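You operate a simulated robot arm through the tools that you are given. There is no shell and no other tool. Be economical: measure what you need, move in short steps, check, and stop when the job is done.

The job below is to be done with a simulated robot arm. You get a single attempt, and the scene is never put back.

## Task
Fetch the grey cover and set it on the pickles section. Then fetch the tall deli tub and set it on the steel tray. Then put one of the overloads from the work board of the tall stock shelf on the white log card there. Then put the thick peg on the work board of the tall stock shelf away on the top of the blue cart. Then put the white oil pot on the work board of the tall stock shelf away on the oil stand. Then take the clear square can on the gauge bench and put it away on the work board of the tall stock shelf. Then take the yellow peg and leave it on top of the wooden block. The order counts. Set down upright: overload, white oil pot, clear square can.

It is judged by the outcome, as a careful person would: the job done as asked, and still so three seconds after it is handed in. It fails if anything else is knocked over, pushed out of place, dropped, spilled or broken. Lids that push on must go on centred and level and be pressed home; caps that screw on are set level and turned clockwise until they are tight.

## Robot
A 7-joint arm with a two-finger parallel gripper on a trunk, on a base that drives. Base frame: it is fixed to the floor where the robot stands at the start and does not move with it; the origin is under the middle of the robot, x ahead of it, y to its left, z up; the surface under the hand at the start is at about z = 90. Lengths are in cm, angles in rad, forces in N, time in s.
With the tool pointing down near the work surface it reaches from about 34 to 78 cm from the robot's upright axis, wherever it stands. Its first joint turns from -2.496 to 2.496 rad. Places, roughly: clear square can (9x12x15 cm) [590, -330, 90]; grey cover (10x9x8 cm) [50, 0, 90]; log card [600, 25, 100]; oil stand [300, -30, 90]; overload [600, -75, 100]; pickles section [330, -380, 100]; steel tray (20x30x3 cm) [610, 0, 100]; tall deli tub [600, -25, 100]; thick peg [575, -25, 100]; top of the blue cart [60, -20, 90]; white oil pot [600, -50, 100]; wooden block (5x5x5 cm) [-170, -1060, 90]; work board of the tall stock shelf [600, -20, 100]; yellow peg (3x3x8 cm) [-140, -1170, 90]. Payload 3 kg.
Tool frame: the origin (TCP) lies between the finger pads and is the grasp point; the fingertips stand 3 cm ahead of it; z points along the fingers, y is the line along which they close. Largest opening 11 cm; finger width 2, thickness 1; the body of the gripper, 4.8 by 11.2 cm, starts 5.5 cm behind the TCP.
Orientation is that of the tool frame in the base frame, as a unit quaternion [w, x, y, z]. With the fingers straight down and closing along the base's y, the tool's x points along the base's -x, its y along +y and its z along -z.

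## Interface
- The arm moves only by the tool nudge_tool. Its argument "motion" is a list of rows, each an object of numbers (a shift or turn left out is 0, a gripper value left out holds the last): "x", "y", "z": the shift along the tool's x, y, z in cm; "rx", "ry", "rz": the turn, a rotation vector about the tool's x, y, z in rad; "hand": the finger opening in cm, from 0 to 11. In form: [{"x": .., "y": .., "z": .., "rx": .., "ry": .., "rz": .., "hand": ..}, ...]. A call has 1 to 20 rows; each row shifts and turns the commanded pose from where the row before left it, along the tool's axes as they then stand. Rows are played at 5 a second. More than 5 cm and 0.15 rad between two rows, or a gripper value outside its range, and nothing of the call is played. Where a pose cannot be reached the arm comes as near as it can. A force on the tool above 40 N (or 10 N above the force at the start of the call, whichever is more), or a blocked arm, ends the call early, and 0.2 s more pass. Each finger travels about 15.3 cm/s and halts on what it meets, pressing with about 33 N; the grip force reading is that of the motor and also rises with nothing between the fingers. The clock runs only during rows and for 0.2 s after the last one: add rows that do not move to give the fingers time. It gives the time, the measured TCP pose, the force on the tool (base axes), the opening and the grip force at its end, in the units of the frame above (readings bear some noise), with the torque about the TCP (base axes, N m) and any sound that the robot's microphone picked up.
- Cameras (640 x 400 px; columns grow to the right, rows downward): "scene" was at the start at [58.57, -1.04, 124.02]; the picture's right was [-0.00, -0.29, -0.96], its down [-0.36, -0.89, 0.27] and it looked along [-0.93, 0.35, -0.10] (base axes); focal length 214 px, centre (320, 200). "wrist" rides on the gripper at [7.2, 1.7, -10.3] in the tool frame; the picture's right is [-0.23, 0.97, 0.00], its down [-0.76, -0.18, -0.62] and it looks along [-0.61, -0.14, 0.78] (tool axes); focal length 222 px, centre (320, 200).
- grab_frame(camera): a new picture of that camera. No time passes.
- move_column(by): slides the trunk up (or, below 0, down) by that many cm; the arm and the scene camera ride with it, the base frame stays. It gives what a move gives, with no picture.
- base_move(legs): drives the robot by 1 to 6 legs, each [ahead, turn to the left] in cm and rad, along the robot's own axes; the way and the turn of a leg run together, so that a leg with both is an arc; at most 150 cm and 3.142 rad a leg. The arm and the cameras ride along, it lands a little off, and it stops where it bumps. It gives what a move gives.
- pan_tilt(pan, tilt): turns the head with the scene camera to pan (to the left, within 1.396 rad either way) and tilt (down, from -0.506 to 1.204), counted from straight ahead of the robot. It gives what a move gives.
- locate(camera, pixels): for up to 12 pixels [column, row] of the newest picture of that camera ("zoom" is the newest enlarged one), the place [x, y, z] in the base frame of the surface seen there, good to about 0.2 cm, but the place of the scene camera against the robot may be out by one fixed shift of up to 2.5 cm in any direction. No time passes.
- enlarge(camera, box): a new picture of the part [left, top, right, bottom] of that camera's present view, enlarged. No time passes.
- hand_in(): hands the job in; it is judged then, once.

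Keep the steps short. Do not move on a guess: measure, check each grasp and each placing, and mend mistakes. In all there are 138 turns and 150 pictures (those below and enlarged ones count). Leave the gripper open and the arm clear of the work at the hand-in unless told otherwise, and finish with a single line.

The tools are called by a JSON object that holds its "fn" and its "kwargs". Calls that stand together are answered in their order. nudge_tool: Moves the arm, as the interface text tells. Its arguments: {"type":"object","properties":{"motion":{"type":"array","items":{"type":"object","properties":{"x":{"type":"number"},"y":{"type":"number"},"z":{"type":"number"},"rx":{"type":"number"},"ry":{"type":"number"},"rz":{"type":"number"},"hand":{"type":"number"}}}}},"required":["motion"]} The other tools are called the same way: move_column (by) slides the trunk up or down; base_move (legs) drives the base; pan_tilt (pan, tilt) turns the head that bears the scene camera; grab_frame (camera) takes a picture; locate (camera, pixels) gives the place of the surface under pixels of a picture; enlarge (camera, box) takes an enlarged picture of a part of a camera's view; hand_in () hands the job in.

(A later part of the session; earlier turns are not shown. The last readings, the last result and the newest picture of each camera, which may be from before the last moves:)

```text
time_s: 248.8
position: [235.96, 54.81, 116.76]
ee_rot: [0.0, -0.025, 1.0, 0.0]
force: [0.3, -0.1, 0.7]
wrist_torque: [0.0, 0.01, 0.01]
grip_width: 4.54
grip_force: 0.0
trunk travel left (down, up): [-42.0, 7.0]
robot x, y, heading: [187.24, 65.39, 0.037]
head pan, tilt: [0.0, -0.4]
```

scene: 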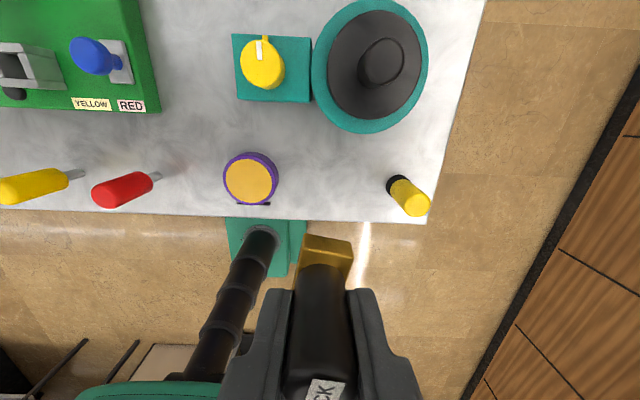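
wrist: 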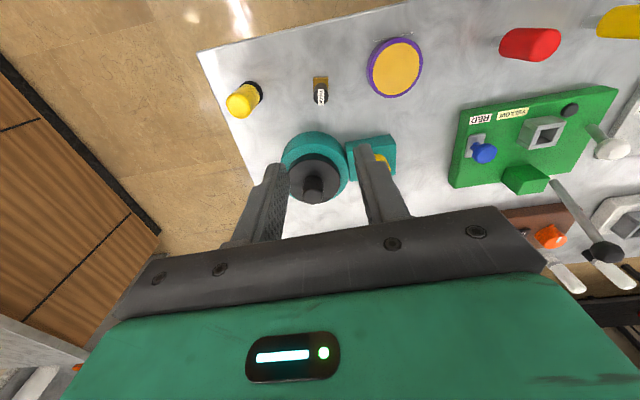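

Blocked again at the start of leg 5 with nothing in front, just like last time when a retry worked. I'll continue.

{"fn": "base_move", "kwargs": {"legs": [[0, -0.036], [100, 0]]}}

{"fn": "pan_tilt", "kwargs": {"pan": -1.3, "tilt": -0.1}}

{"fn": "grab_frame", "kwargs": {"camera": "scene"}}

```text
time_s: 254.2
position: [334.04, 53.58, 116.67]
ee_rot: [-0.001, -0.009, 1.0, 0.001]
force: [0.4, 0.8, -0.9]
wrist_torque: [-0.02, -0.04, 0.01]
grip_width: 4.49
grip_force: 0.1
trunk travel left (down, up): [-42.0, 7.0]
robot x, y, heading: [285.76, 66.38, 0.006]
head pan, tilt: [0.0, -0.4]
```

```text
time_s: 255.7
position: [333.92, 53.61, 116.8]
ee_rot: [-0.001, -0.009, 1.0, 0.0]
force: [0.2, -0.2, -0.2]
wrist_torque: [-0.02, -0.01, -0.02]
grip_width: 4.51
grip_force: 0.0
trunk travel left (down, up): [-42.0, 7.0]
robot x, y, heading: [285.72, 66.3, 0.007]
head pan, tilt: [-1.3, -0.099]
```

```text
83 pictures are left
```

scene: 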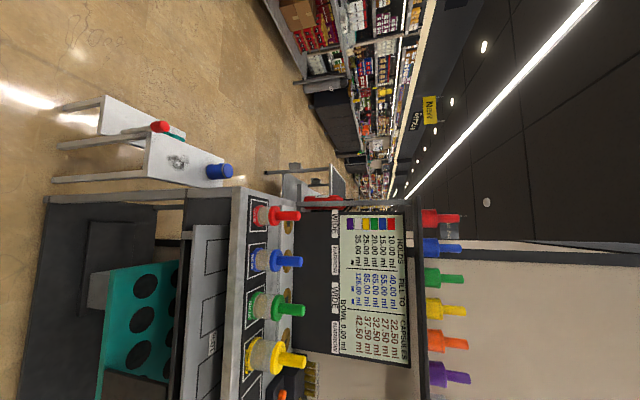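

The oil stand holds a row of coloured pots. I'll continue to the tall shelf now.

{"fn": "base_move", "kwargs": {"legs": [[85, 0], [75, 0], [0, -1.571], [100, 0], [0, 1.571]]}}

{"fn": "pan_tilt", "kwargs": {"pan": 0, "tilt": -0.4}}

{"fn": "grab_frame", "kwargs": {"camera": "scene"}}

```text
time_s: 276.7
position: [489.11, -51.96, 116.84]
ee_rot: [-0.001, 0.016, 1.0, 0.0]
force: [-0.7, 0.2, 1.6]
wrist_torque: [0.02, -0.04, -0.02]
grip_width: 4.51
grip_force: 0.0
trunk travel left (down, up): [-42.0, 7.0]
robot x, y, heading: [441.41, -40.81, -0.05]
head pan, tilt: [-1.3, -0.099]
```

```text
time_s: 278.2
position: [489.01, -51.96, 116.85]
ee_rot: [-0.002, 0.017, 1.0, 0.001]
force: [-0.2, -0.1, 0.1]
wrist_torque: [0.01, 0.02, -0.03]
grip_width: 4.54
grip_force: 0.1
trunk travel left (down, up): [-42.0, 7.0]
robot x, y, heading: [441.33, -40.79, -0.041]
head pan, tilt: [0.0, -0.4]
```

```text
82 pictures are left
```

scene: 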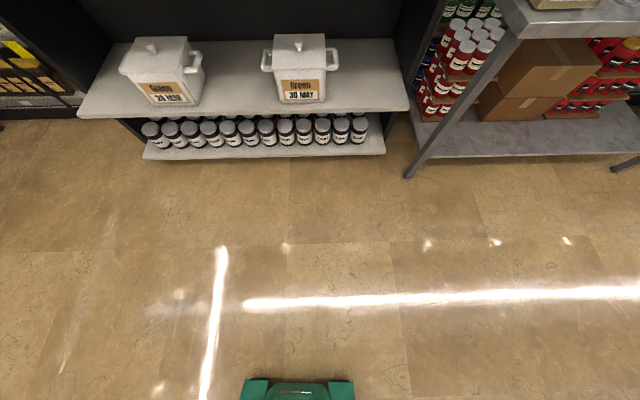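

I'll drive 80 cm closer to the board and look with both cameras.

{"fn": "base_move", "kwargs": {"legs": [[0, 0.045], [80, 0]]}}

{"fn": "grab_frame", "kwargs": {"camera": "scene"}}

{"fn": "grab_frame", "kwargs": {"camera": "wrist"}}

```text
time_s: 282.8
position: [569.17, -48.75, 116.84]
ee_rot: [-0.001, -0.015, 1.0, 0.001]
force: [-0.3, -0.6, -0.1]
wrist_torque: [-0.02, 0.0, 0.02]
grip_width: 4.51
grip_force: 0.1
trunk travel left (down, up): [-42.0, 7.0]
robot x, y, heading: [520.92, -40.73, 0.016]
head pan, tilt: [0.0, -0.4]
```

```text
81 pictures are left
```

scene: 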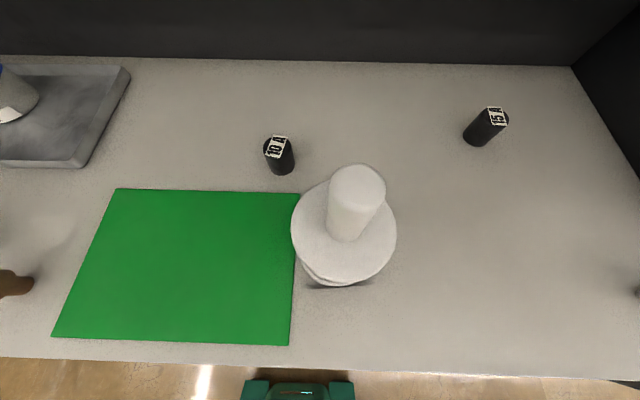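

```text
80 pictures are left
```

wrist: 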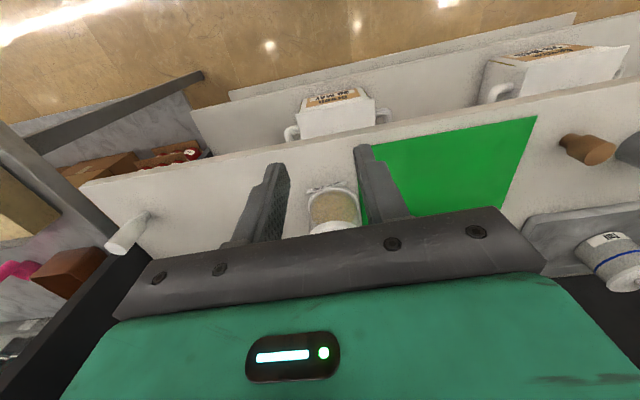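

The pot is straight ahead. I'll tilt the tool 45° again for a view and a body grasp, as with the tub.

{"fn": "nudge_tool", "kwargs": {"motion": [{"x": 3, "hand": 10.8}, {"ry": -0.131}, {"ry": -0.131}, {"ry": -0.131}, {"ry": -0.131}, {"ry": -0.131}, {"ry": -0.131}]}}

{"fn": "grab_frame", "kwargs": {"camera": "wrist"}}

```text
time_s: 284.4
position: [568.08, -49.37, 118.28]
ee_rot: [0.351, -0.014, 0.936, 0.005]
force: [1.4, 0.6, -1.3]
wrist_torque: [-0.01, 0.0, 0.02]
grip_width: 10.79
grip_force: 0.0
out of reach, approached as far as the arm can: row 6, 7
trunk travel left (down, up): [-42.0, 7.0]
robot x, y, heading: [520.27, -41.06, 0.007]
head pan, tilt: [0.0, -0.4]
```

```text
79 pictures are left
```

wrist: 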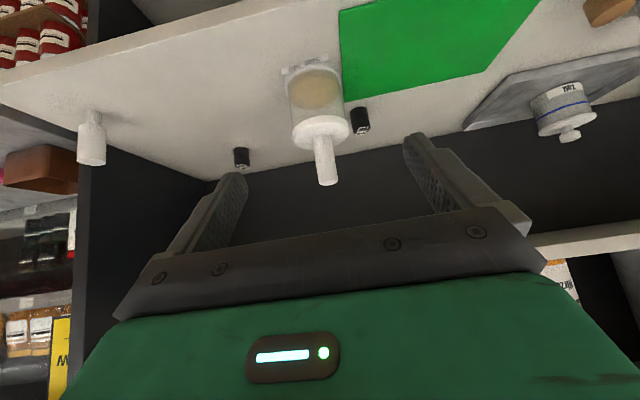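

{"fn": "enlarge", "kwargs": {"camera": "wrist", "box": [260, 50, 390, 200]}}

{"fn": "locate", "kwargs": {"camera": "wrist", "pixels": [[289, 95], [341, 95], [316, 108], [294, 128], [348, 124], [320, 138], [322, 146], [334, 165], [327, 180], [318, 165], [310, 75], [280, 100]]}}

```text
2.67 times, centred on (325, 125) of wrist
```

zoom: 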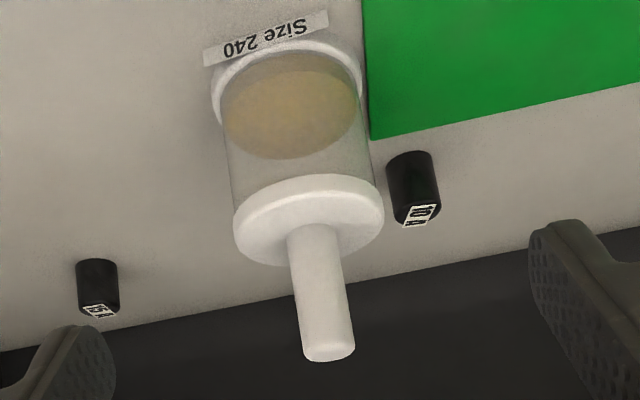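

```text
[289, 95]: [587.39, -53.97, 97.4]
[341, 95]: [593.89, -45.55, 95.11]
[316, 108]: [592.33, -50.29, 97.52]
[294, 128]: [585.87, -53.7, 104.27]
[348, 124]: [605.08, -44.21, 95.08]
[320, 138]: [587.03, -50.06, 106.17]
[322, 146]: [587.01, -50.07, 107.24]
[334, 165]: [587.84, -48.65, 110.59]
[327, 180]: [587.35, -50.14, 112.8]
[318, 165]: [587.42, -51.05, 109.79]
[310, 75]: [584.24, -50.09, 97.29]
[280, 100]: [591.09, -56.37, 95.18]
```

Pot axis at about (588.3, -49.7), body radius about 4.2, lid top 106.2, rod top 113. I'll move forward into reach and read the pose.

{"fn": "nudge_tool", "kwargs": {"motion": [{"x": -2.8, "z": 2.8}, {"x": -2.8, "z": 2.8}, {}]}}

{"fn": "grab_frame", "kwargs": {"camera": "wrist"}}

```text
time_s: 285.2
position: [575.99, -49.07, 117.51]
ee_rot: [0.351, -0.014, 0.936, 0.006]
force: [-0.4, 0.0, -0.2]
wrist_torque: [0.01, 0.02, 0.0]
grip_width: 10.79
grip_force: 0.1
trunk travel left (down, up): [-42.0, 7.0]
robot x, y, heading: [520.3, -40.81, 0.012]
head pan, tilt: [0.0, -0.4]
```

```text
77 pictures are left
```

wrist: 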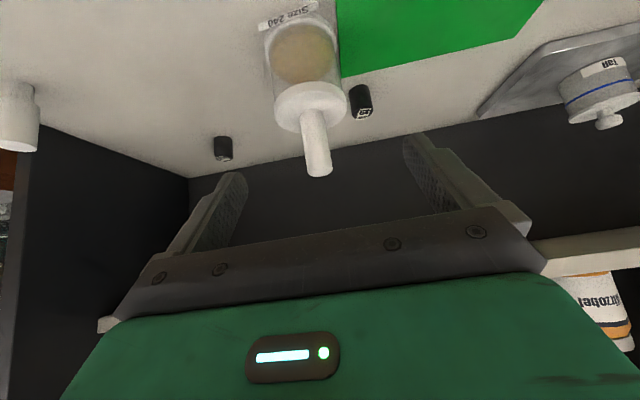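

Tilt is 41°. I'll approach along the tool axis toward (587, -49.7, 102.5), stopping short to check.

{"fn": "nudge_tool", "kwargs": {"motion": [{"x": 1.56, "y": -1.0}, {"z": 4}, {"z": 4}, {"z": 4}, {}]}}

{"fn": "grab_frame", "kwargs": {"camera": "wrist"}}

```text
time_s: 286.4
position: [582.86, -49.95, 107.65]
ee_rot: [0.349, -0.014, 0.937, 0.006]
force: [0.2, -0.5, -0.4]
wrist_torque: [0.0, 0.01, -0.01]
grip_width: 10.78
grip_force: 0.0
trunk travel left (down, up): [-42.0, 7.0]
robot x, y, heading: [520.87, -40.84, 0.01]
head pan, tilt: [0.0, -0.4]
```

```text
76 pictures are left
```

wrist: 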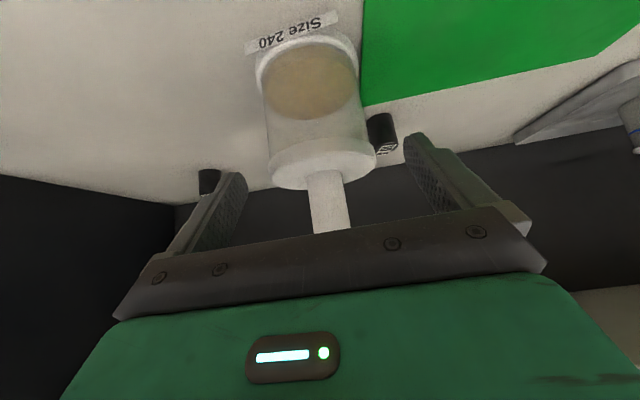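

{"fn": "nudge_tool", "kwargs": {"motion": [{"z": 2.5}, {"z": 2}, {"z": 1.7}, {}]}}

{"fn": "grab_frame", "kwargs": {"camera": "wrist"}}

```text
time_s: 287.4
position: [586.85, -49.88, 102.96]
ee_rot: [0.351, -0.014, 0.936, 0.006]
force: [-0.3, -0.3, -0.3]
wrist_torque: [0.02, 0.01, -0.02]
grip_width: 10.81
grip_force: 0.0
trunk travel left (down, up): [-42.0, 7.0]
robot x, y, heading: [520.48, -40.91, 0.01]
head pan, tilt: [0.0, -0.4]
```

```text
75 pictures are left
```

wrist: 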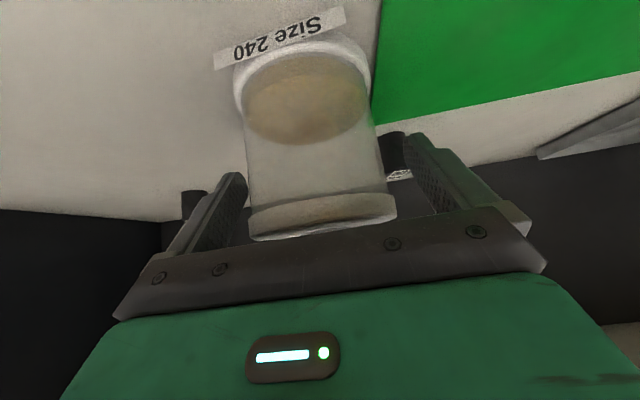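

The fingers straddle the glass body below the lid. I'll close.

{"fn": "nudge_tool", "kwargs": {"motion": [{"hand": 8}, {"hand": 0}, {"hand": 0}, {"hand": 0}]}}

{"fn": "nudge_tool", "kwargs": {"motion": [{"x": -0.33, "z": -0.38}, {"x": -0.66, "z": -0.75}, {"x": -0.66, "z": -0.75}, {}]}}

{"fn": "grab_frame", "kwargs": {"camera": "wrist"}}

```text
time_s: 288.4
position: [586.78, -49.78, 102.93]
ee_rot: [0.351, -0.015, 0.936, 0.006]
force: [2.5, -1.0, 2.9]
wrist_torque: [-0.53, -0.26, -0.05]
grip_width: 8.5
grip_force: 33.0
trunk travel left (down, up): [-42.0, 7.0]
robot x, y, heading: [521.08, -40.96, 0.013]
head pan, tilt: [0.0, -0.4]
```

```text
time_s: 289.4
position: [586.7, -49.93, 105.4]
ee_rot: [0.35, -0.014, 0.936, 0.006]
force: [0.0, -0.1, -5.1]
wrist_torque: [-0.01, 0.06, -0.01]
grip_width: 8.51
grip_force: 32.9
trunk travel left (down, up): [-42.0, 7.0]
robot x, y, heading: [520.57, -41.17, 0.014]
head pan, tilt: [0.0, -0.4]
```

```text
74 pictures are left
```

wrist: 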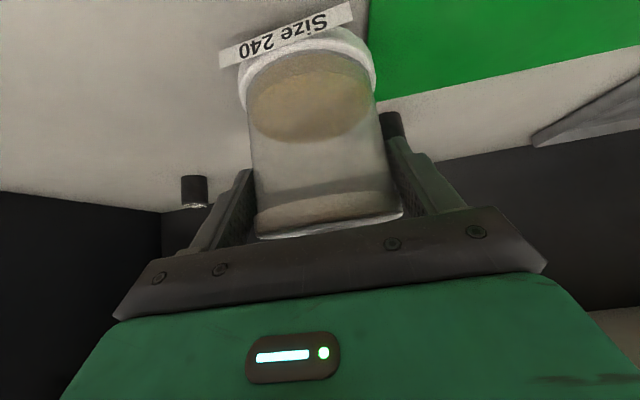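

The pot is lifted upright at about 0.5 kg. I'll pull it back and up, then drive toward the oil stand at a lower y to keep the arm away from the teal cabinet.

{"fn": "nudge_tool", "kwargs": {"motion": [{"x": -1.97, "z": -2.26}, {"x": -1.97, "z": -2.26}, {"x": -1.97, "z": -2.26}, {"x": 2.5, "z": -2.2}, {"x": 2.5, "z": -2.2}, {"x": 2.5, "z": -2.2}]}}

{"fn": "base_move", "kwargs": {"legs": [[-80, 0], [0, 1.558], [88, 0], [0, 1.571]]}}

{"fn": "base_move", "kwargs": {"legs": [[70, 0], [71, 0], [0, 1.571]]}}

{"fn": "grab_frame", "kwargs": {"camera": "scene"}}

```text
time_s: 290.8
position: [576.83, -50.13, 114.44]
ee_rot: [0.351, -0.014, 0.936, 0.006]
force: [0.3, -0.1, -4.9]
wrist_torque: [0.04, 0.13, 0.02]
grip_width: 8.5
grip_force: 32.9
trunk travel left (down, up): [-42.0, 7.0]
robot x, y, heading: [520.68, -40.96, 0.011]
head pan, tilt: [0.0, -0.4]
```

```text
time_s: 299.1
position: [452.17, 14.67, 114.55]
ee_rot: [0.248, -0.661, 0.664, 0.247]
force: [-2.1, -0.7, -5.0]
wrist_torque: [-0.08, -0.07, -0.08]
grip_width: 8.47
grip_force: 33.4
trunk travel left (down, up): [-42.0, 7.0]
robot x, y, heading: [447.69, -41.56, 1.541]
head pan, tilt: [0.0, -0.4]
stopped in leg 2: the robot was blocked; the commanded pose is now the measured one
```

```text
time_s: 310.3
position: [395.04, 105.2, 114.45]
ee_rot: [-0.006, 0.937, -0.013, -0.348]
force: [-1.2, -1.3, -4.7]
wrist_torque: [0.08, -0.08, -0.04]
grip_width: 8.5
grip_force: 32.5
trunk travel left (down, up): [-42.0, 7.0]
robot x, y, heading: [451.57, 105.47, 3.095]
head pan, tilt: [0.0, -0.4]
stopped in leg 3: the robot was blocked; the commanded pose is now the measured one
```

```text
73 pictures are left
```

scene: 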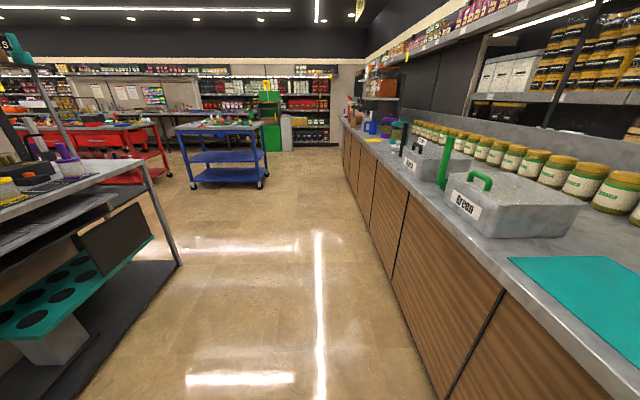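

The first call stopped early, so the second ran from the wrong place and the robot is now at (452, 105). I'll move back to y≈48, then along to x≈300, and face -y.

{"fn": "base_move", "kwargs": {"legs": [[0, 1.617], [57, 0], [0, -1.571], [150, 0], [0, 1.571]]}}

```text
time_s: 314.8
position: [451.75, 48.47, 114.43]
ee_rot: [0.243, 0.668, 0.657, -0.25]
force: [1.8, 0.4, -5.1]
wrist_torque: [0.09, 0.06, -0.05]
grip_width: 8.47
grip_force: 33.0
trunk travel left (down, up): [-42.0, 7.0]
robot x, y, heading: [444.8, 105.28, -1.599]
head pan, tilt: [0.0, -0.4]
stopped in leg 1: the robot was blocked; the commanded pose is now the measured one
```

Again it stopped only at the end of a turn. I'll continue with the remaining legs.

{"fn": "base_move", "kwargs": {"legs": [[57, 0], [0, -1.543], [145, 0], [0, 1.571]]}}

```text
time_s: 321.9
position: [386.56, 37.44, 114.57]
ee_rot: [0.008, 0.938, 0.02, -0.347]
force: [0.0, 2.3, -4.5]
wrist_torque: [-0.08, -0.1, 0.02]
grip_width: 8.41
grip_force: 33.0
trunk travel left (down, up): [-42.0, 7.0]
robot x, y, heading: [443.16, 41.64, -3.106]
head pan, tilt: [0.0, -0.4]
stopped in leg 2: the robot was blocked; the commanded pose is now the measured one
```

I need more room to swing the arm before the stand's jars, so I'll aim for (300, 75).

{"fn": "base_move", "kwargs": {"legs": [[0, -0.27], [147, 0]]}}

```text
time_s: 330.1
position: [243.65, 83.67, 114.55]
ee_rot: [-0.037, 0.932, -0.097, -0.347]
force: [1.0, 0.0, -5.2]
wrist_torque: [0.0, -0.1, -0.02]
grip_width: 8.4
grip_force: 33.2
trunk travel left (down, up): [-42.0, 7.0]
robot x, y, heading: [298.51, 74.23, 2.927]
head pan, tilt: [0.0, -0.4]
```

Now I'll turn to face -y (1.785 rad left) and look at the stand.

{"fn": "base_move", "kwargs": {"legs": [[0, 1.785]]}}

{"fn": "pan_tilt", "kwargs": {"pan": 0, "tilt": -0.1}}

{"fn": "grab_frame", "kwargs": {"camera": "scene"}}

```text
time_s: 334.7
position: [299.54, 16.81, 114.76]
ee_rot: [0.241, 0.672, 0.653, -0.251]
force: [1.5, 0.7, -4.6]
wrist_torque: [0.1, 0.07, -0.06]
grip_width: 8.28
grip_force: 33.7
trunk travel left (down, up): [-42.0, 7.0]
robot x, y, heading: [291.93, 73.58, -1.572]
head pan, tilt: [0.0, -0.4]
stopped in leg 1: the robot was blocked; the commanded pose is now the measured one
```

```text
time_s: 335.5
position: [299.31, 16.67, 114.69]
ee_rot: [0.242, 0.673, 0.653, -0.251]
force: [-0.2, -0.6, -4.5]
wrist_torque: [0.07, -0.01, 0.02]
grip_width: 8.27
grip_force: 33.2
trunk travel left (down, up): [-42.0, 7.0]
robot x, y, heading: [291.87, 73.58, -1.572]
head pan, tilt: [0.0, -0.099]
```

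```text
72 pictures are left
```

scene: 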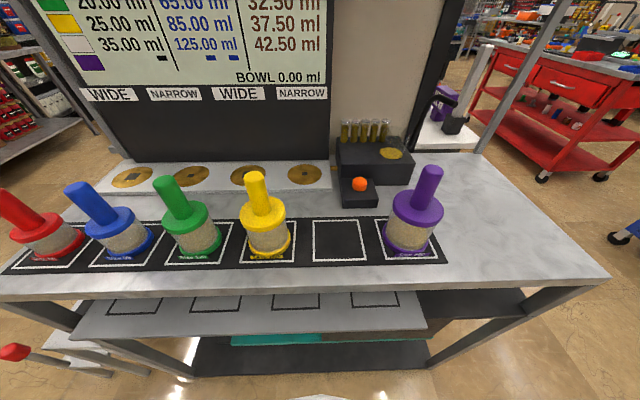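

There is an empty outlined square at pixel (340, 240), between the yellow and purple pots; the board's legend has a white entry there. The grip width has drifted to 8.27, so I'll check how the pot is held and measure the square.

{"fn": "grab_frame", "kwargs": {"camera": "wrist"}}

{"fn": "locate", "kwargs": {"camera": "scene", "pixels": [[314, 221], [364, 221], [313, 261], [367, 260], [340, 240], [265, 250], [259, 185], [405, 245], [427, 180], [360, 186], [300, 175], [330, 280]]}}

```text
71 pictures are left
```

wrist: 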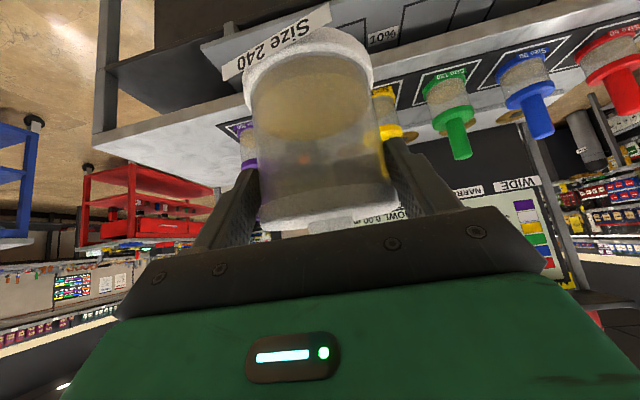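

```text
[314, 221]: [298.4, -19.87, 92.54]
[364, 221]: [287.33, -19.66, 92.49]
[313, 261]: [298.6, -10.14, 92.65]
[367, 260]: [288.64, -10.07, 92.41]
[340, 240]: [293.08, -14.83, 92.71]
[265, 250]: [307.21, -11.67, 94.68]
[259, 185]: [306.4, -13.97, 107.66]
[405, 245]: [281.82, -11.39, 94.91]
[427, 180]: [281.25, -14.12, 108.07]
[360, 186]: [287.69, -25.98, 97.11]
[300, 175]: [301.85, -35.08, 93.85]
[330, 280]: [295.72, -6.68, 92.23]
```

The pot has crept slightly toward the fingertips, so I'll move gently and place it soon. I'll centre laterally with small rows, then drive straight 24 cm.

{"fn": "nudge_tool", "kwargs": {"motion": [{"y": -1}, {"y": -1}, {"y": -1}, {"y": -1}, {"y": -1}, {"y": -0.8}, {}]}}

{"fn": "base_move", "kwargs": {"legs": [[24, 0]]}}

{"fn": "grab_frame", "kwargs": {"camera": "wrist"}}

{"fn": "grab_frame", "kwargs": {"camera": "scene"}}

```text
time_s: 337.1
position: [293.51, 16.89, 114.77]
ee_rot: [0.242, 0.673, 0.653, -0.25]
force: [0.4, 0.5, -5.5]
wrist_torque: [0.13, 0.0, -0.03]
grip_width: 8.29
grip_force: 32.8
trunk travel left (down, up): [-42.0, 7.0]
robot x, y, heading: [292.15, 73.61, -1.57]
head pan, tilt: [0.0, -0.099]
```

```text
time_s: 338.9
position: [293.04, -6.56, 114.78]
ee_rot: [0.241, 0.675, 0.651, -0.251]
force: [-1.5, 0.5, -5.3]
wrist_torque: [0.11, 0.01, -0.01]
grip_width: 8.26
grip_force: 33.2
trunk travel left (down, up): [-42.0, 7.0]
robot x, y, heading: [291.97, 50.24, -1.587]
head pan, tilt: [0.0, -0.099]
```

```text
70 pictures are left
```

wrist: 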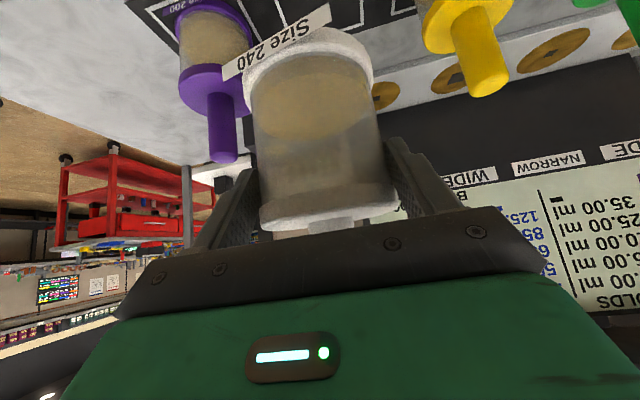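

```text
69 pictures are left
```

scene: 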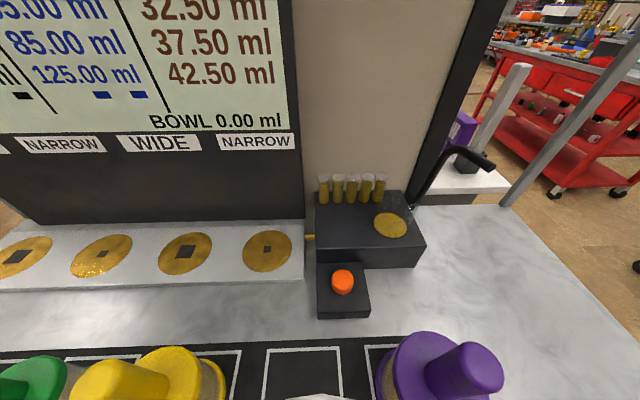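

{"fn": "locate", "kwargs": {"camera": "wrist", "pixels": [[310, 45], [250, 75], [370, 75], [310, 130], [325, 215], [265, 215], [395, 205], [215, 75], [480, 20], [222, 130], [485, 75], [278, 70]]}}

{"fn": "enlarge", "kwargs": {"camera": "wrist", "box": [180, 0, 460, 240]}}

{"fn": "locate", "kwargs": {"camera": "scene", "pixels": [[266, 350], [340, 348], [262, 395], [240, 352], [365, 348], [303, 375], [340, 280], [318, 315]]}}

```text
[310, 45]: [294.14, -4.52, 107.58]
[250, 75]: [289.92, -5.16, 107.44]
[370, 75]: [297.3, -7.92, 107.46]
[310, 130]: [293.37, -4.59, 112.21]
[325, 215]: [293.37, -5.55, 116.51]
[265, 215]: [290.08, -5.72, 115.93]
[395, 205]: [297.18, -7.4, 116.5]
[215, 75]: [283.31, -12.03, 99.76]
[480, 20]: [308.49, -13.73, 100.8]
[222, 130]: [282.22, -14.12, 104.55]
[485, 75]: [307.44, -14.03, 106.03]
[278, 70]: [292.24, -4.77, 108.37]
```

```text
1.67 times, centred on (320, 120) of wrist
```

zoom: 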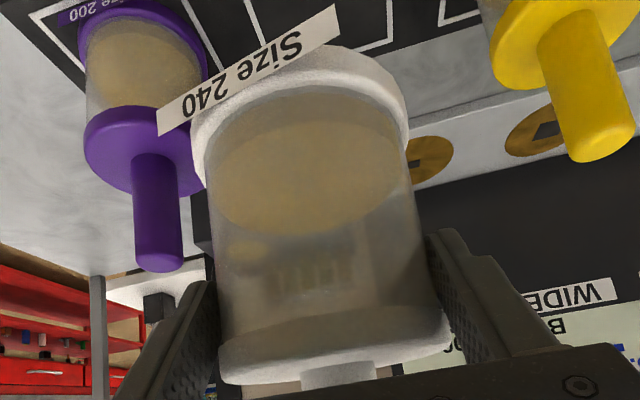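

```text
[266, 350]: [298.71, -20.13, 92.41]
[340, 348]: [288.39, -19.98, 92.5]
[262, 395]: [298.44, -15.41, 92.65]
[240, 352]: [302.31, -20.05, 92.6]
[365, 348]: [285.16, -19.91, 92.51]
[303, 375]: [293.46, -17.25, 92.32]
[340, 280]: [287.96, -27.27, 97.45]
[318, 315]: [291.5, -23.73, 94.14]
```

The pot is upright in hand with its axis at about (293.6, -8.9) and bottom near z 107. The square's centre is about (294.6, -15.2). I'll move over it and lower to about 2.5 cm above.

{"fn": "nudge_tool", "kwargs": {"motion": [{"y": 0.65}, {"y": 0.6}, {"x": -1.6, "z": 1.4}, {"x": -1.6, "z": 1.4}, {"x": -1.6, "z": 1.4}, {"x": 1.3, "z": 1.5}, {"x": 1.3, "z": 1.5}, {"x": 1.3, "z": 1.5}, {"x": 1.3, "z": 1.5}, {"x": 1.3, "z": 1.5}, {"x": 1.3, "z": 1.5}, {"x": 1.3, "z": 1.5}, {}]}}

{"fn": "grab_frame", "kwargs": {"camera": "wrist"}}

```text
time_s: 341.7
position: [294.07, -13.01, 100.9]
ee_rot: [0.242, 0.674, 0.651, -0.251]
force: [-0.1, 0.4, -4.9]
wrist_torque: [0.09, 0.01, -0.06]
grip_width: 8.26
grip_force: 32.9
trunk travel left (down, up): [-42.0, 7.0]
robot x, y, heading: [292.13, 50.24, -1.58]
head pan, tilt: [0.0, -0.099]
```

```text
67 pictures are left
```

wrist: 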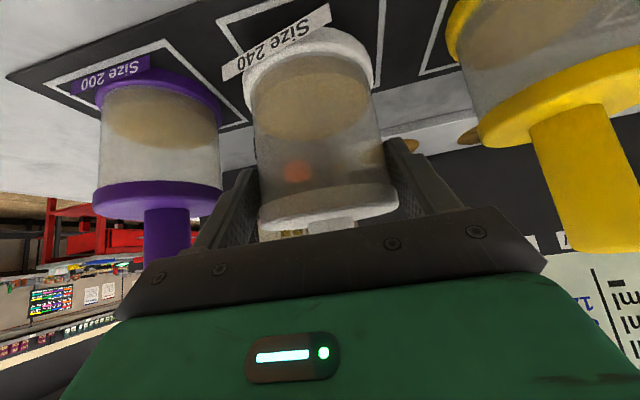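

{"fn": "locate", "kwargs": {"camera": "wrist", "pixels": [[217, 22], [380, 40], [245, 118], [300, 2], [425, 70], [160, 42], [200, 40], [310, 45], [255, 80], [372, 80], [247, 100]]}}

```text
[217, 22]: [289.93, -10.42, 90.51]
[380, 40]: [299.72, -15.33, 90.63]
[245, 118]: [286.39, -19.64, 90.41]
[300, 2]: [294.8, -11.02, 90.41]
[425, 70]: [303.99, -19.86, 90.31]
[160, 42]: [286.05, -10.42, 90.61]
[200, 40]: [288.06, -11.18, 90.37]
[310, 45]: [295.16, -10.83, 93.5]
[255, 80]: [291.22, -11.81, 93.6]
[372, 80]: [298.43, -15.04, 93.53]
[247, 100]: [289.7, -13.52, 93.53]
```

The square spans x 289.9–299.7 and y -10.4 to -20, and the pot is centred over it. I'll lower in fine steps until contact.

{"fn": "nudge_tool", "kwargs": {"motion": [{"x": 0.66, "z": 0.75}, {"x": 0.66, "z": 0.75}, {"x": 0.2, "z": 0.23}, {"x": 0.1, "z": 0.11}, {"x": 0.1, "z": 0.11}, {}]}}

```text
time_s: 343.1
position: [293.94, -12.92, 98.51]
ee_rot: [0.243, 0.674, 0.651, -0.252]
force: [-3.2, -0.9, 24.0]
wrist_torque: [-0.52, 0.07, -0.07]
grip_width: 8.25
grip_force: 33.5
trunk travel left (down, up): [-42.0, 7.0]
robot x, y, heading: [291.84, 49.82, -1.582]
head pan, tilt: [0.0, -0.099]
```

It's in contact at 24 N. I'll ease up, open to 9.8, and back out along the tool axis.

{"fn": "nudge_tool", "kwargs": {"motion": [{"x": -0.1, "z": -0.11}, {"hand": 9}, {"hand": 9.8}, {}, {"z": -2}, {"z": -3}, {"z": -4}, {"z": -4}, {"z": -4}, {"z": -4}]}}

{"fn": "grab_frame", "kwargs": {"camera": "wrist"}}

```text
time_s: 345.3
position: [294.86, -0.21, 115.08]
ee_rot: [0.24, 0.675, 0.652, -0.25]
force: [0.3, 0.5, -0.1]
wrist_torque: [0.01, 0.0, 0.03]
grip_width: 9.8
grip_force: 0.0
out of reach, approached as far as the arm can: row 10
trunk travel left (down, up): [-42.0, 7.0]
robot x, y, heading: [291.94, 50.15, -1.578]
head pan, tilt: [0.0, -0.099]
```

```text
66 pictures are left
```

wrist: 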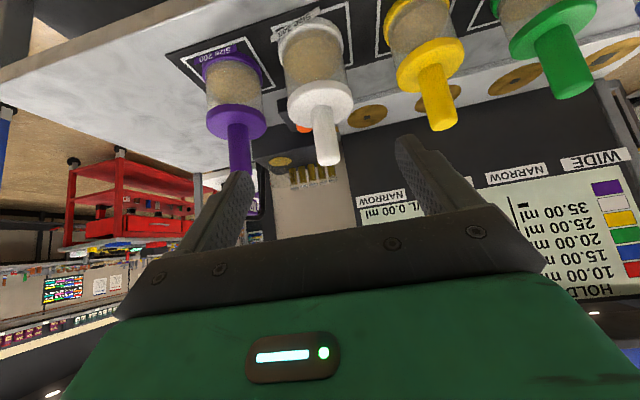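

The white oil pot stands in its square on the oil stand. Next I'll straighten the tool, back out, and drive to the gauge bench side at (485, -330).

{"fn": "nudge_tool", "kwargs": {"motion": [{"ry": 0.12}, {"ry": 0.12}, {"ry": 0.12}, {"ry": 0.12}, {"ry": 0.12}, {"ry": 0.115}]}}

{"fn": "base_move", "kwargs": {"legs": [[-25, 0], [0, 1.578]]}}

```text
time_s: 346.7
position: [294.72, -0.16, 114.92]
ee_rot: [-0.002, 0.72, 0.694, 0.002]
force: [-0.5, -0.1, 0.7]
wrist_torque: [-0.03, 0.01, -0.03]
grip_width: 9.78
grip_force: 0.0
trunk travel left (down, up): [-42.0, 7.0]
robot x, y, heading: [292.29, 50.06, -1.58]
head pan, tilt: [0.0, -0.099]
```

```text
time_s: 352.4
position: [342.46, 77.88, 114.85]
ee_rot: [-0.002, 0.021, 1.0, -0.001]
force: [0.5, -0.6, 0.3]
wrist_torque: [0.0, 0.0, -0.02]
grip_width: 9.81
grip_force: 0.1
trunk travel left (down, up): [-42.0, 7.0]
robot x, y, heading: [292.17, 69.08, -0.018]
head pan, tilt: [0.0, -0.099]
```

{"fn": "base_move", "kwargs": {"legs": [[100, 0], [93, 0], [0, -1.553]]}}

```text
time_s: 366.0
position: [491.04, 15.41, 114.93]
ee_rot: [-0.002, 0.728, 0.686, 0.001]
force: [0.2, -0.8, -0.2]
wrist_torque: [0.02, -0.01, 0.01]
grip_width: 9.82
grip_force: 0.0
trunk travel left (down, up): [-42.0, 7.0]
robot x, y, heading: [489.61, 65.48, -1.604]
head pan, tilt: [0.0, -0.099]
```

{"fn": "base_move", "kwargs": {"legs": [[135, 0], [135, 0], [122, 0], [0, 1.604]]}}

{"fn": "pan_tilt", "kwargs": {"pan": 0, "tilt": -0.4}}

{"fn": "grab_frame", "kwargs": {"camera": "scene"}}

```text
time_s: 388.8
position: [523.52, -319.31, 115.15]
ee_rot: [-0.001, 0.006, 1.0, 0.0]
force: [0.2, 0.6, 0.1]
wrist_torque: [0.03, 0.02, -0.03]
grip_width: 9.81
grip_force: 0.1
trunk travel left (down, up): [-42.0, 7.0]
robot x, y, heading: [473.06, -329.63, 0.008]
head pan, tilt: [0.0, -0.099]
```

```text
time_s: 389.6
position: [523.5, -319.65, 115.12]
ee_rot: [-0.002, 0.006, 1.0, 0.0]
force: [0.4, -1.3, 0.0]
wrist_torque: [0.05, 0.02, -0.01]
grip_width: 9.81
grip_force: 0.1
trunk travel left (down, up): [-42.0, 7.0]
robot x, y, heading: [473.77, -329.84, 0.012]
head pan, tilt: [0.0, -0.4]
```

```text
65 pictures are left
```

scene: 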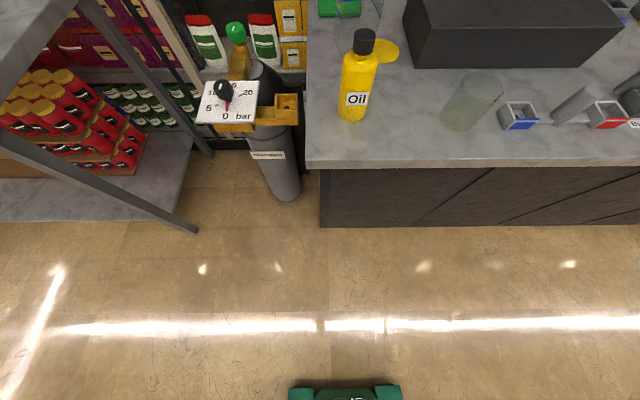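

A bench stands to the right with an oil bottle and a clear vessel near (470, 105). I'll zoom in.

{"fn": "enlarge", "kwargs": {"camera": "scene", "box": [300, 0, 640, 190]}}

{"fn": "locate", "kwargs": {"camera": "scene", "pixels": [[455, 125], [485, 85], [470, 105], [440, 120], [320, 160], [350, 115], [515, 130], [250, 140], [225, 110], [320, 220], [195, 228], [380, 150]]}}

```text
1.88 times, centred on (470, 95) of scene
```

zoom: 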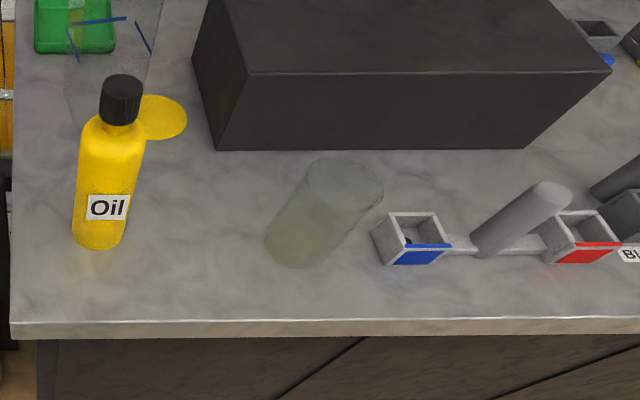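

```text
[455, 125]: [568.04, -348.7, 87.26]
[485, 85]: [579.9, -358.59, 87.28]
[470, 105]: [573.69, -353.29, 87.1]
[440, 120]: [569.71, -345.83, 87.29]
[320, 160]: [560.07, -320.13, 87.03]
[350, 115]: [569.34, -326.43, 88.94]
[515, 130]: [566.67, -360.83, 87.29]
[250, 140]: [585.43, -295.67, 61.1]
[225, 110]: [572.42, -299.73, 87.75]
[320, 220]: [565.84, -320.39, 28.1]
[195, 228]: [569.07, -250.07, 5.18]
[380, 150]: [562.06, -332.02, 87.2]
```

The clear square can seems to stand behind the oil bottle, near pixel (358, 30). I'll measure the bottle top and zoom in on the can.

{"fn": "locate", "kwargs": {"camera": "scene", "pixels": [[363, 40], [345, 15], [370, 12], [340, 50], [330, 10], [385, 55], [370, 30]]}}

{"fn": "pan_tilt", "kwargs": {"pan": 0, "tilt": -0.506}}

{"fn": "enlarge", "kwargs": {"camera": "scene", "box": [260, 0, 500, 150]}}

```text
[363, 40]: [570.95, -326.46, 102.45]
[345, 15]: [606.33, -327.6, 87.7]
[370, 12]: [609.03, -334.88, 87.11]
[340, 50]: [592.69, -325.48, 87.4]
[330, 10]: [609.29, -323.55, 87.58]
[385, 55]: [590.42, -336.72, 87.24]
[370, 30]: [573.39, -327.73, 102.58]
```

```text
time_s: 390.3
position: [523.48, -319.48, 115.23]
ee_rot: [-0.001, 0.006, 1.0, -0.001]
force: [-0.9, 0.1, -0.4]
wrist_torque: [0.05, -0.01, 0.0]
grip_width: 9.78
grip_force: 0.1
trunk travel left (down, up): [-42.0, 7.0]
robot x, y, heading: [473.38, -329.65, 0.016]
head pan, tilt: [0.0, -0.499]
```

```text
2.67 times, centred on (380, 75) of scene
```

zoom: 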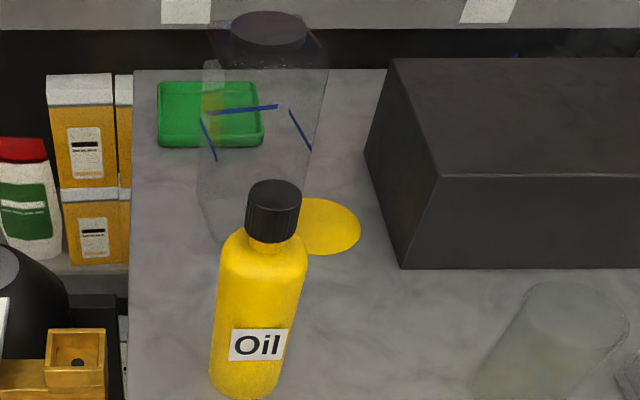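

The clear can with a black cap stands just behind the oil bottle. I'll drive 42 cm closer, well above the bottle, and look with the wrist camera.

{"fn": "base_move", "kwargs": {"legs": [[42, 0]]}}

{"fn": "grab_frame", "kwargs": {"camera": "wrist"}}

{"fn": "grab_frame", "kwargs": {"camera": "scene"}}

```text
time_s: 392.9
position: [565.74, -318.49, 115.24]
ee_rot: [-0.003, 0.003, 1.0, -0.002]
force: [0.2, -0.6, -0.7]
wrist_torque: [0.0, -0.06, 0.01]
grip_width: 9.82
grip_force: 0.0
trunk travel left (down, up): [-42.0, 7.0]
robot x, y, heading: [515.77, -329.41, 0.021]
head pan, tilt: [0.0, -0.499]
```

```text
62 pictures are left
```

wrist: 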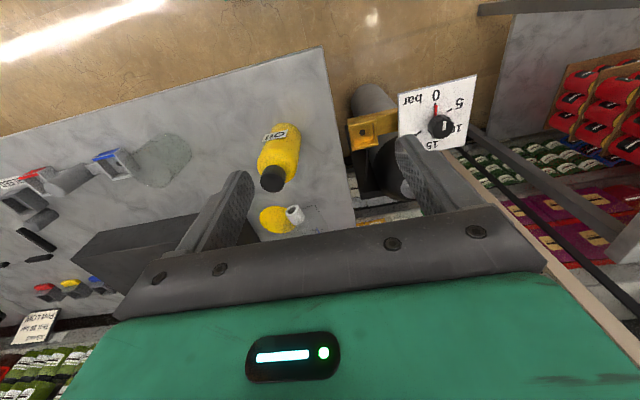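

```text
61 pictures are left
```

scene: 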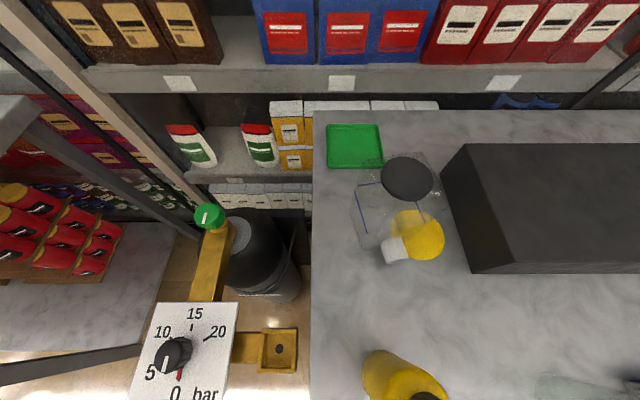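

{"fn": "enlarge", "kwargs": {"camera": "scene", "box": [310, 110, 500, 290]}}

{"fn": "locate", "kwargs": {"camera": "scene", "pixels": [[408, 180], [385, 180], [432, 180], [395, 250], [418, 240], [366, 205], [440, 160], [440, 230], [362, 235], [380, 155], [330, 75], [400, 390]]}}

{"fn": "enlarge", "kwargs": {"camera": "wrist", "box": [230, 100, 370, 250]}}

```text
2.22 times, centred on (405, 200) of scene
```

zoom: 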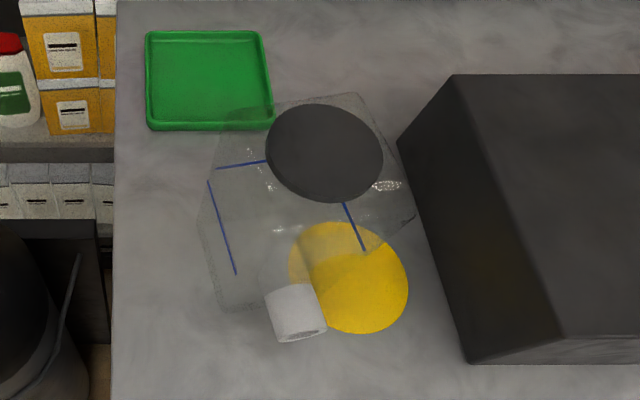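

```text
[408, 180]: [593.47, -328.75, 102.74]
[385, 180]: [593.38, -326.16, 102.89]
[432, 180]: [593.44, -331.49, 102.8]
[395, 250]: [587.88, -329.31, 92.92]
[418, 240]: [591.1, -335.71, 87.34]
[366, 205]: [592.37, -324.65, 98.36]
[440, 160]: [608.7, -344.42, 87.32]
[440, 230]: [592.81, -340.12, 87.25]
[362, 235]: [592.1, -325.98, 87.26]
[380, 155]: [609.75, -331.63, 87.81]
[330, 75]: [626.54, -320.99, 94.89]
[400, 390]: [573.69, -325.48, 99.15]
```

```text
2.67 times, centred on (300, 175) of wrist
```

zoom: 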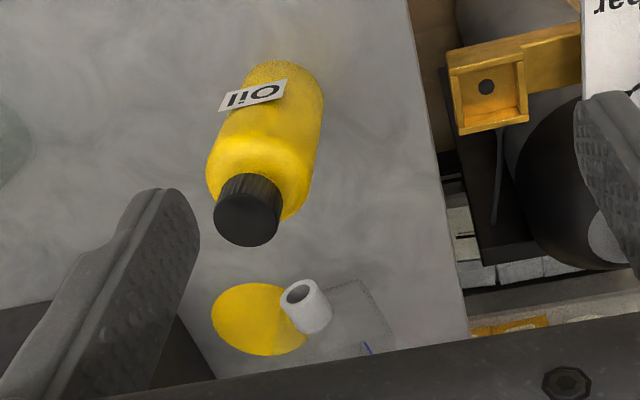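

The can has a black cap centred near (593.4, -328.8) in scene coordinates and a white spout toward me. I'll pull back and align laterally to measure it with the wrist camera.

{"fn": "nudge_tool", "kwargs": {"motion": [{"x": 4, "y": -3}, {"x": 4, "y": -3}, {"x": 4, "y": -3, "z": -2}, {"z": -3, "hand": 11}]}}

{"fn": "grab_frame", "kwargs": {"camera": "wrist"}}

{"fn": "enlarge", "kwargs": {"camera": "wrist", "box": [230, 80, 430, 240]}}

```text
refused: row 3 steps farther than a row can; nothing moved
```

```text
58 pictures are left
```

wrist: 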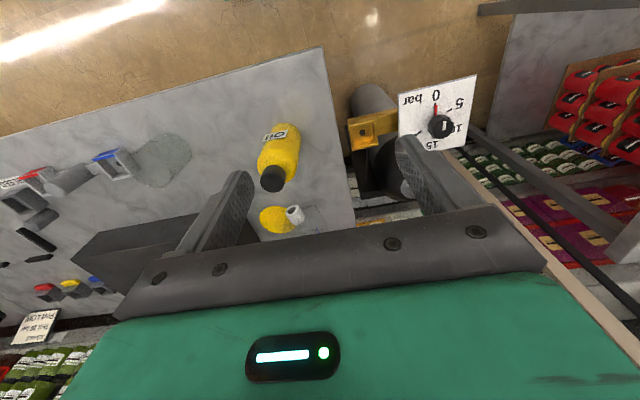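

```text
2.50 times, centred on (330, 160) of wrist
```

zoom: 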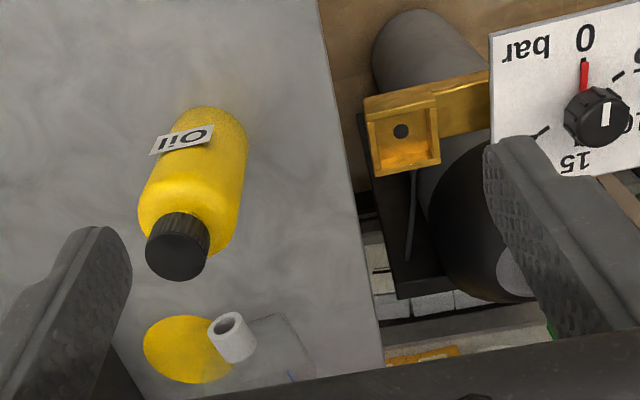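

{"fn": "nudge_tool", "kwargs": {"motion": [{"x": 3, "y": -3, "hand": 11}, {"x": 3, "y": -3}, {"x": 2, "y": -3}, {"ry": -0.14}, {"ry": -0.14}, {"ry": -0.14}, {"ry": -0.14}]}}

{"fn": "enlarge", "kwargs": {"camera": "wrist", "box": [200, 0, 440, 200]}}

```text
time_s: 394.5
position: [560.07, -327.24, 116.99]
ee_rot: [0.273, 0.004, 0.962, -0.002]
force: [0.5, 0.6, 0.0]
wrist_torque: [-0.01, -0.01, 0.01]
grip_width: 11.01
grip_force: 0.1
out of reach, approached as far as the arm can: row 7
trunk travel left (down, up): [-42.0, 7.0]
robot x, y, heading: [515.79, -328.84, 0.017]
head pan, tilt: [0.0, -0.499]
```

```text
2.00 times, centred on (320, 100) of wrist
```

zoom: 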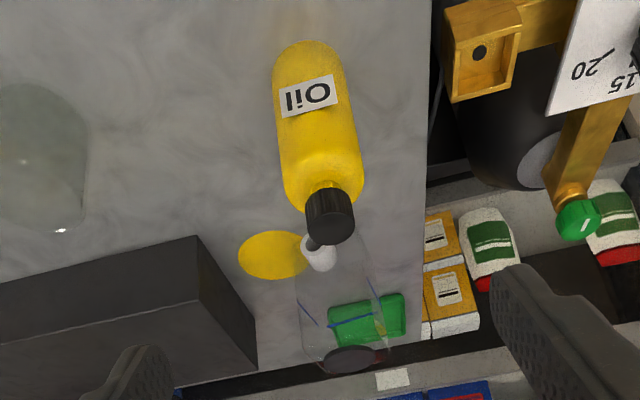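

The can is now visible behind the bottle. I'll locate its edges and cap.

{"fn": "locate", "kwargs": {"camera": "zoom", "pixels": [[350, 358], [325, 358], [372, 355], [318, 255], [305, 330], [372, 290], [360, 245], [300, 285], [380, 320], [328, 215], [304, 355], [385, 350]]}}

{"fn": "enlarge", "kwargs": {"camera": "wrist", "box": [330, 100, 410, 195]}}

```text
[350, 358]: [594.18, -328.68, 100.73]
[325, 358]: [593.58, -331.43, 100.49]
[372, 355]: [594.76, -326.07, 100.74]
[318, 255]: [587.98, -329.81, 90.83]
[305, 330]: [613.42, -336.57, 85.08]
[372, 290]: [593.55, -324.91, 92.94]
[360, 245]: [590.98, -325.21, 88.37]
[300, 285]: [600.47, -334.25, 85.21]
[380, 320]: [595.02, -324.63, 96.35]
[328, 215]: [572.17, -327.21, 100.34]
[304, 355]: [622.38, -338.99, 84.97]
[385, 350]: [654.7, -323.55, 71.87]
```

```text
4.21 times, centred on (370, 148) of wrist
```

zoom: 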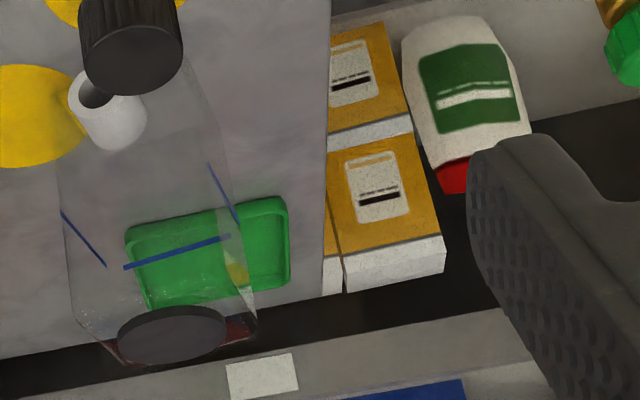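

Cap centre (594.1, -328.7), top 100.7; bench 85.0; the can is yawed about 0.14 rad counter-clockwise. I'll straighten the tool, yaw to match, and move above it at z 117.

{"fn": "nudge_tool", "kwargs": {"motion": [{"ry": 0.138}, {"ry": 0.138}, {"ry": 0.138}, {"ry": 0.139}, {"x": -4.8}, {"x": -4.8}, {"x": -4.8}, {"x": -4.8}, {"x": -4.8}, {"x": -4.8}, {"x": -4.2, "y": -1.4}, {"rz": -0.14}, {}]}}

{"fn": "grab_frame", "kwargs": {"camera": "wrist"}}

{"fn": "pan_tilt", "kwargs": {"pan": 0, "tilt": 0.35}}

{"fn": "grab_frame", "kwargs": {"camera": "scene"}}

```text
time_s: 397.3
position: [591.89, -328.59, 116.98]
ee_rot: [0.002, -0.068, 0.998, -0.001]
force: [-1.2, -0.7, 0.5]
wrist_torque: [0.02, -0.03, -0.04]
grip_width: 11.01
grip_force: 0.0
out of reach, approached as far as the arm can: row 11
trunk travel left (down, up): [-42.0, 7.0]
robot x, y, heading: [515.54, -328.8, 0.014]
head pan, tilt: [0.0, -0.499]
```

```text
54 pictures are left
```

wrist: 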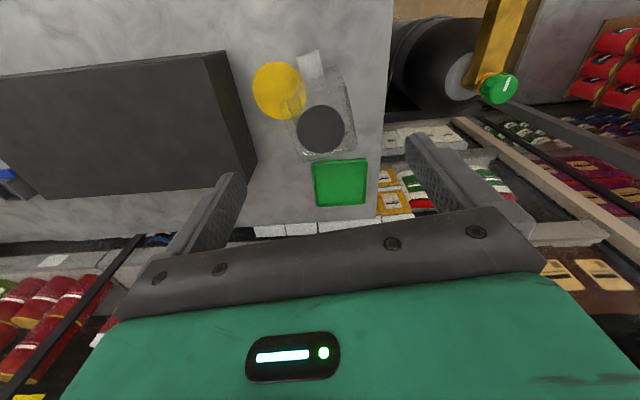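

```text
time_s: 398.4
position: [591.94, -328.51, 116.95]
ee_rot: [0.001, -0.067, 0.998, -0.001]
force: [0.7, -0.4, 0.8]
wrist_torque: [-0.01, 0.01, 0.0]
grip_width: 11.02
grip_force: 0.0
trunk travel left (down, up): [-42.0, 7.0]
robot x, y, heading: [515.65, -329.06, 0.02]
head pan, tilt: [0.0, 0.351]
```

```text
53 pictures are left
```

scene: 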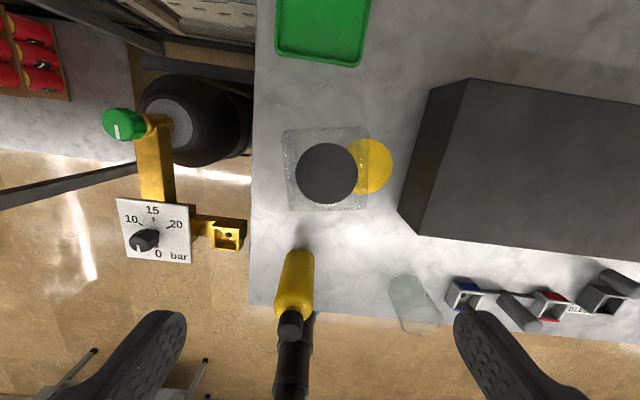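

At this height the arm is at its reach limit. In the scene view the can's sides look aligned with the gripper. I'll drive 6 cm closer and re-measure.

{"fn": "base_move", "kwargs": {"legs": [[6, 0]]}}

{"fn": "enlarge", "kwargs": {"camera": "wrist", "box": [240, 30, 400, 210]}}

```text
time_s: 399.4
position: [598.06, -328.39, 116.91]
ee_rot: [0.001, -0.068, 0.998, -0.001]
force: [-0.8, -0.5, 0.6]
wrist_torque: [0.02, -0.01, -0.01]
grip_width: 10.99
grip_force: 0.0
trunk travel left (down, up): [-42.0, 7.0]
robot x, y, heading: [521.9, -329.1, 0.016]
head pan, tilt: [0.0, 0.351]
```

```text
2.22 times, centred on (320, 120) of wrist
```

zoom: 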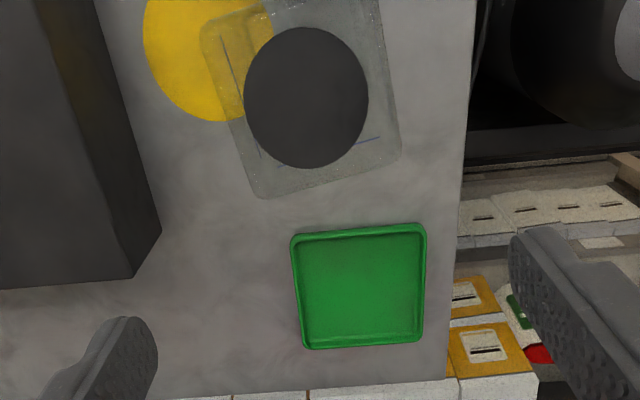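

{"fn": "locate", "kwargs": {"camera": "zoom", "pixels": [[306, 97], [246, 97], [366, 97], [306, 30], [306, 164], [260, 194], [398, 160], [388, 80], [235, 130], [330, 180], [370, 170], [395, 130]]}}

```text
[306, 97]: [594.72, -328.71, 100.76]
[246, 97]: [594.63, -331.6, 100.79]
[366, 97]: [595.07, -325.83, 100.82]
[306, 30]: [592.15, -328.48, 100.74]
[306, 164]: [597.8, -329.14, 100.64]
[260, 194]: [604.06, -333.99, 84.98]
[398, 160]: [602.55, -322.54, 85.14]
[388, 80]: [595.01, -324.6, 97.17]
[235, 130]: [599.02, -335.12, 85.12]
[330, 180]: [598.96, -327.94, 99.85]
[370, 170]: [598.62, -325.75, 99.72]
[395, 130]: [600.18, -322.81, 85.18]
```

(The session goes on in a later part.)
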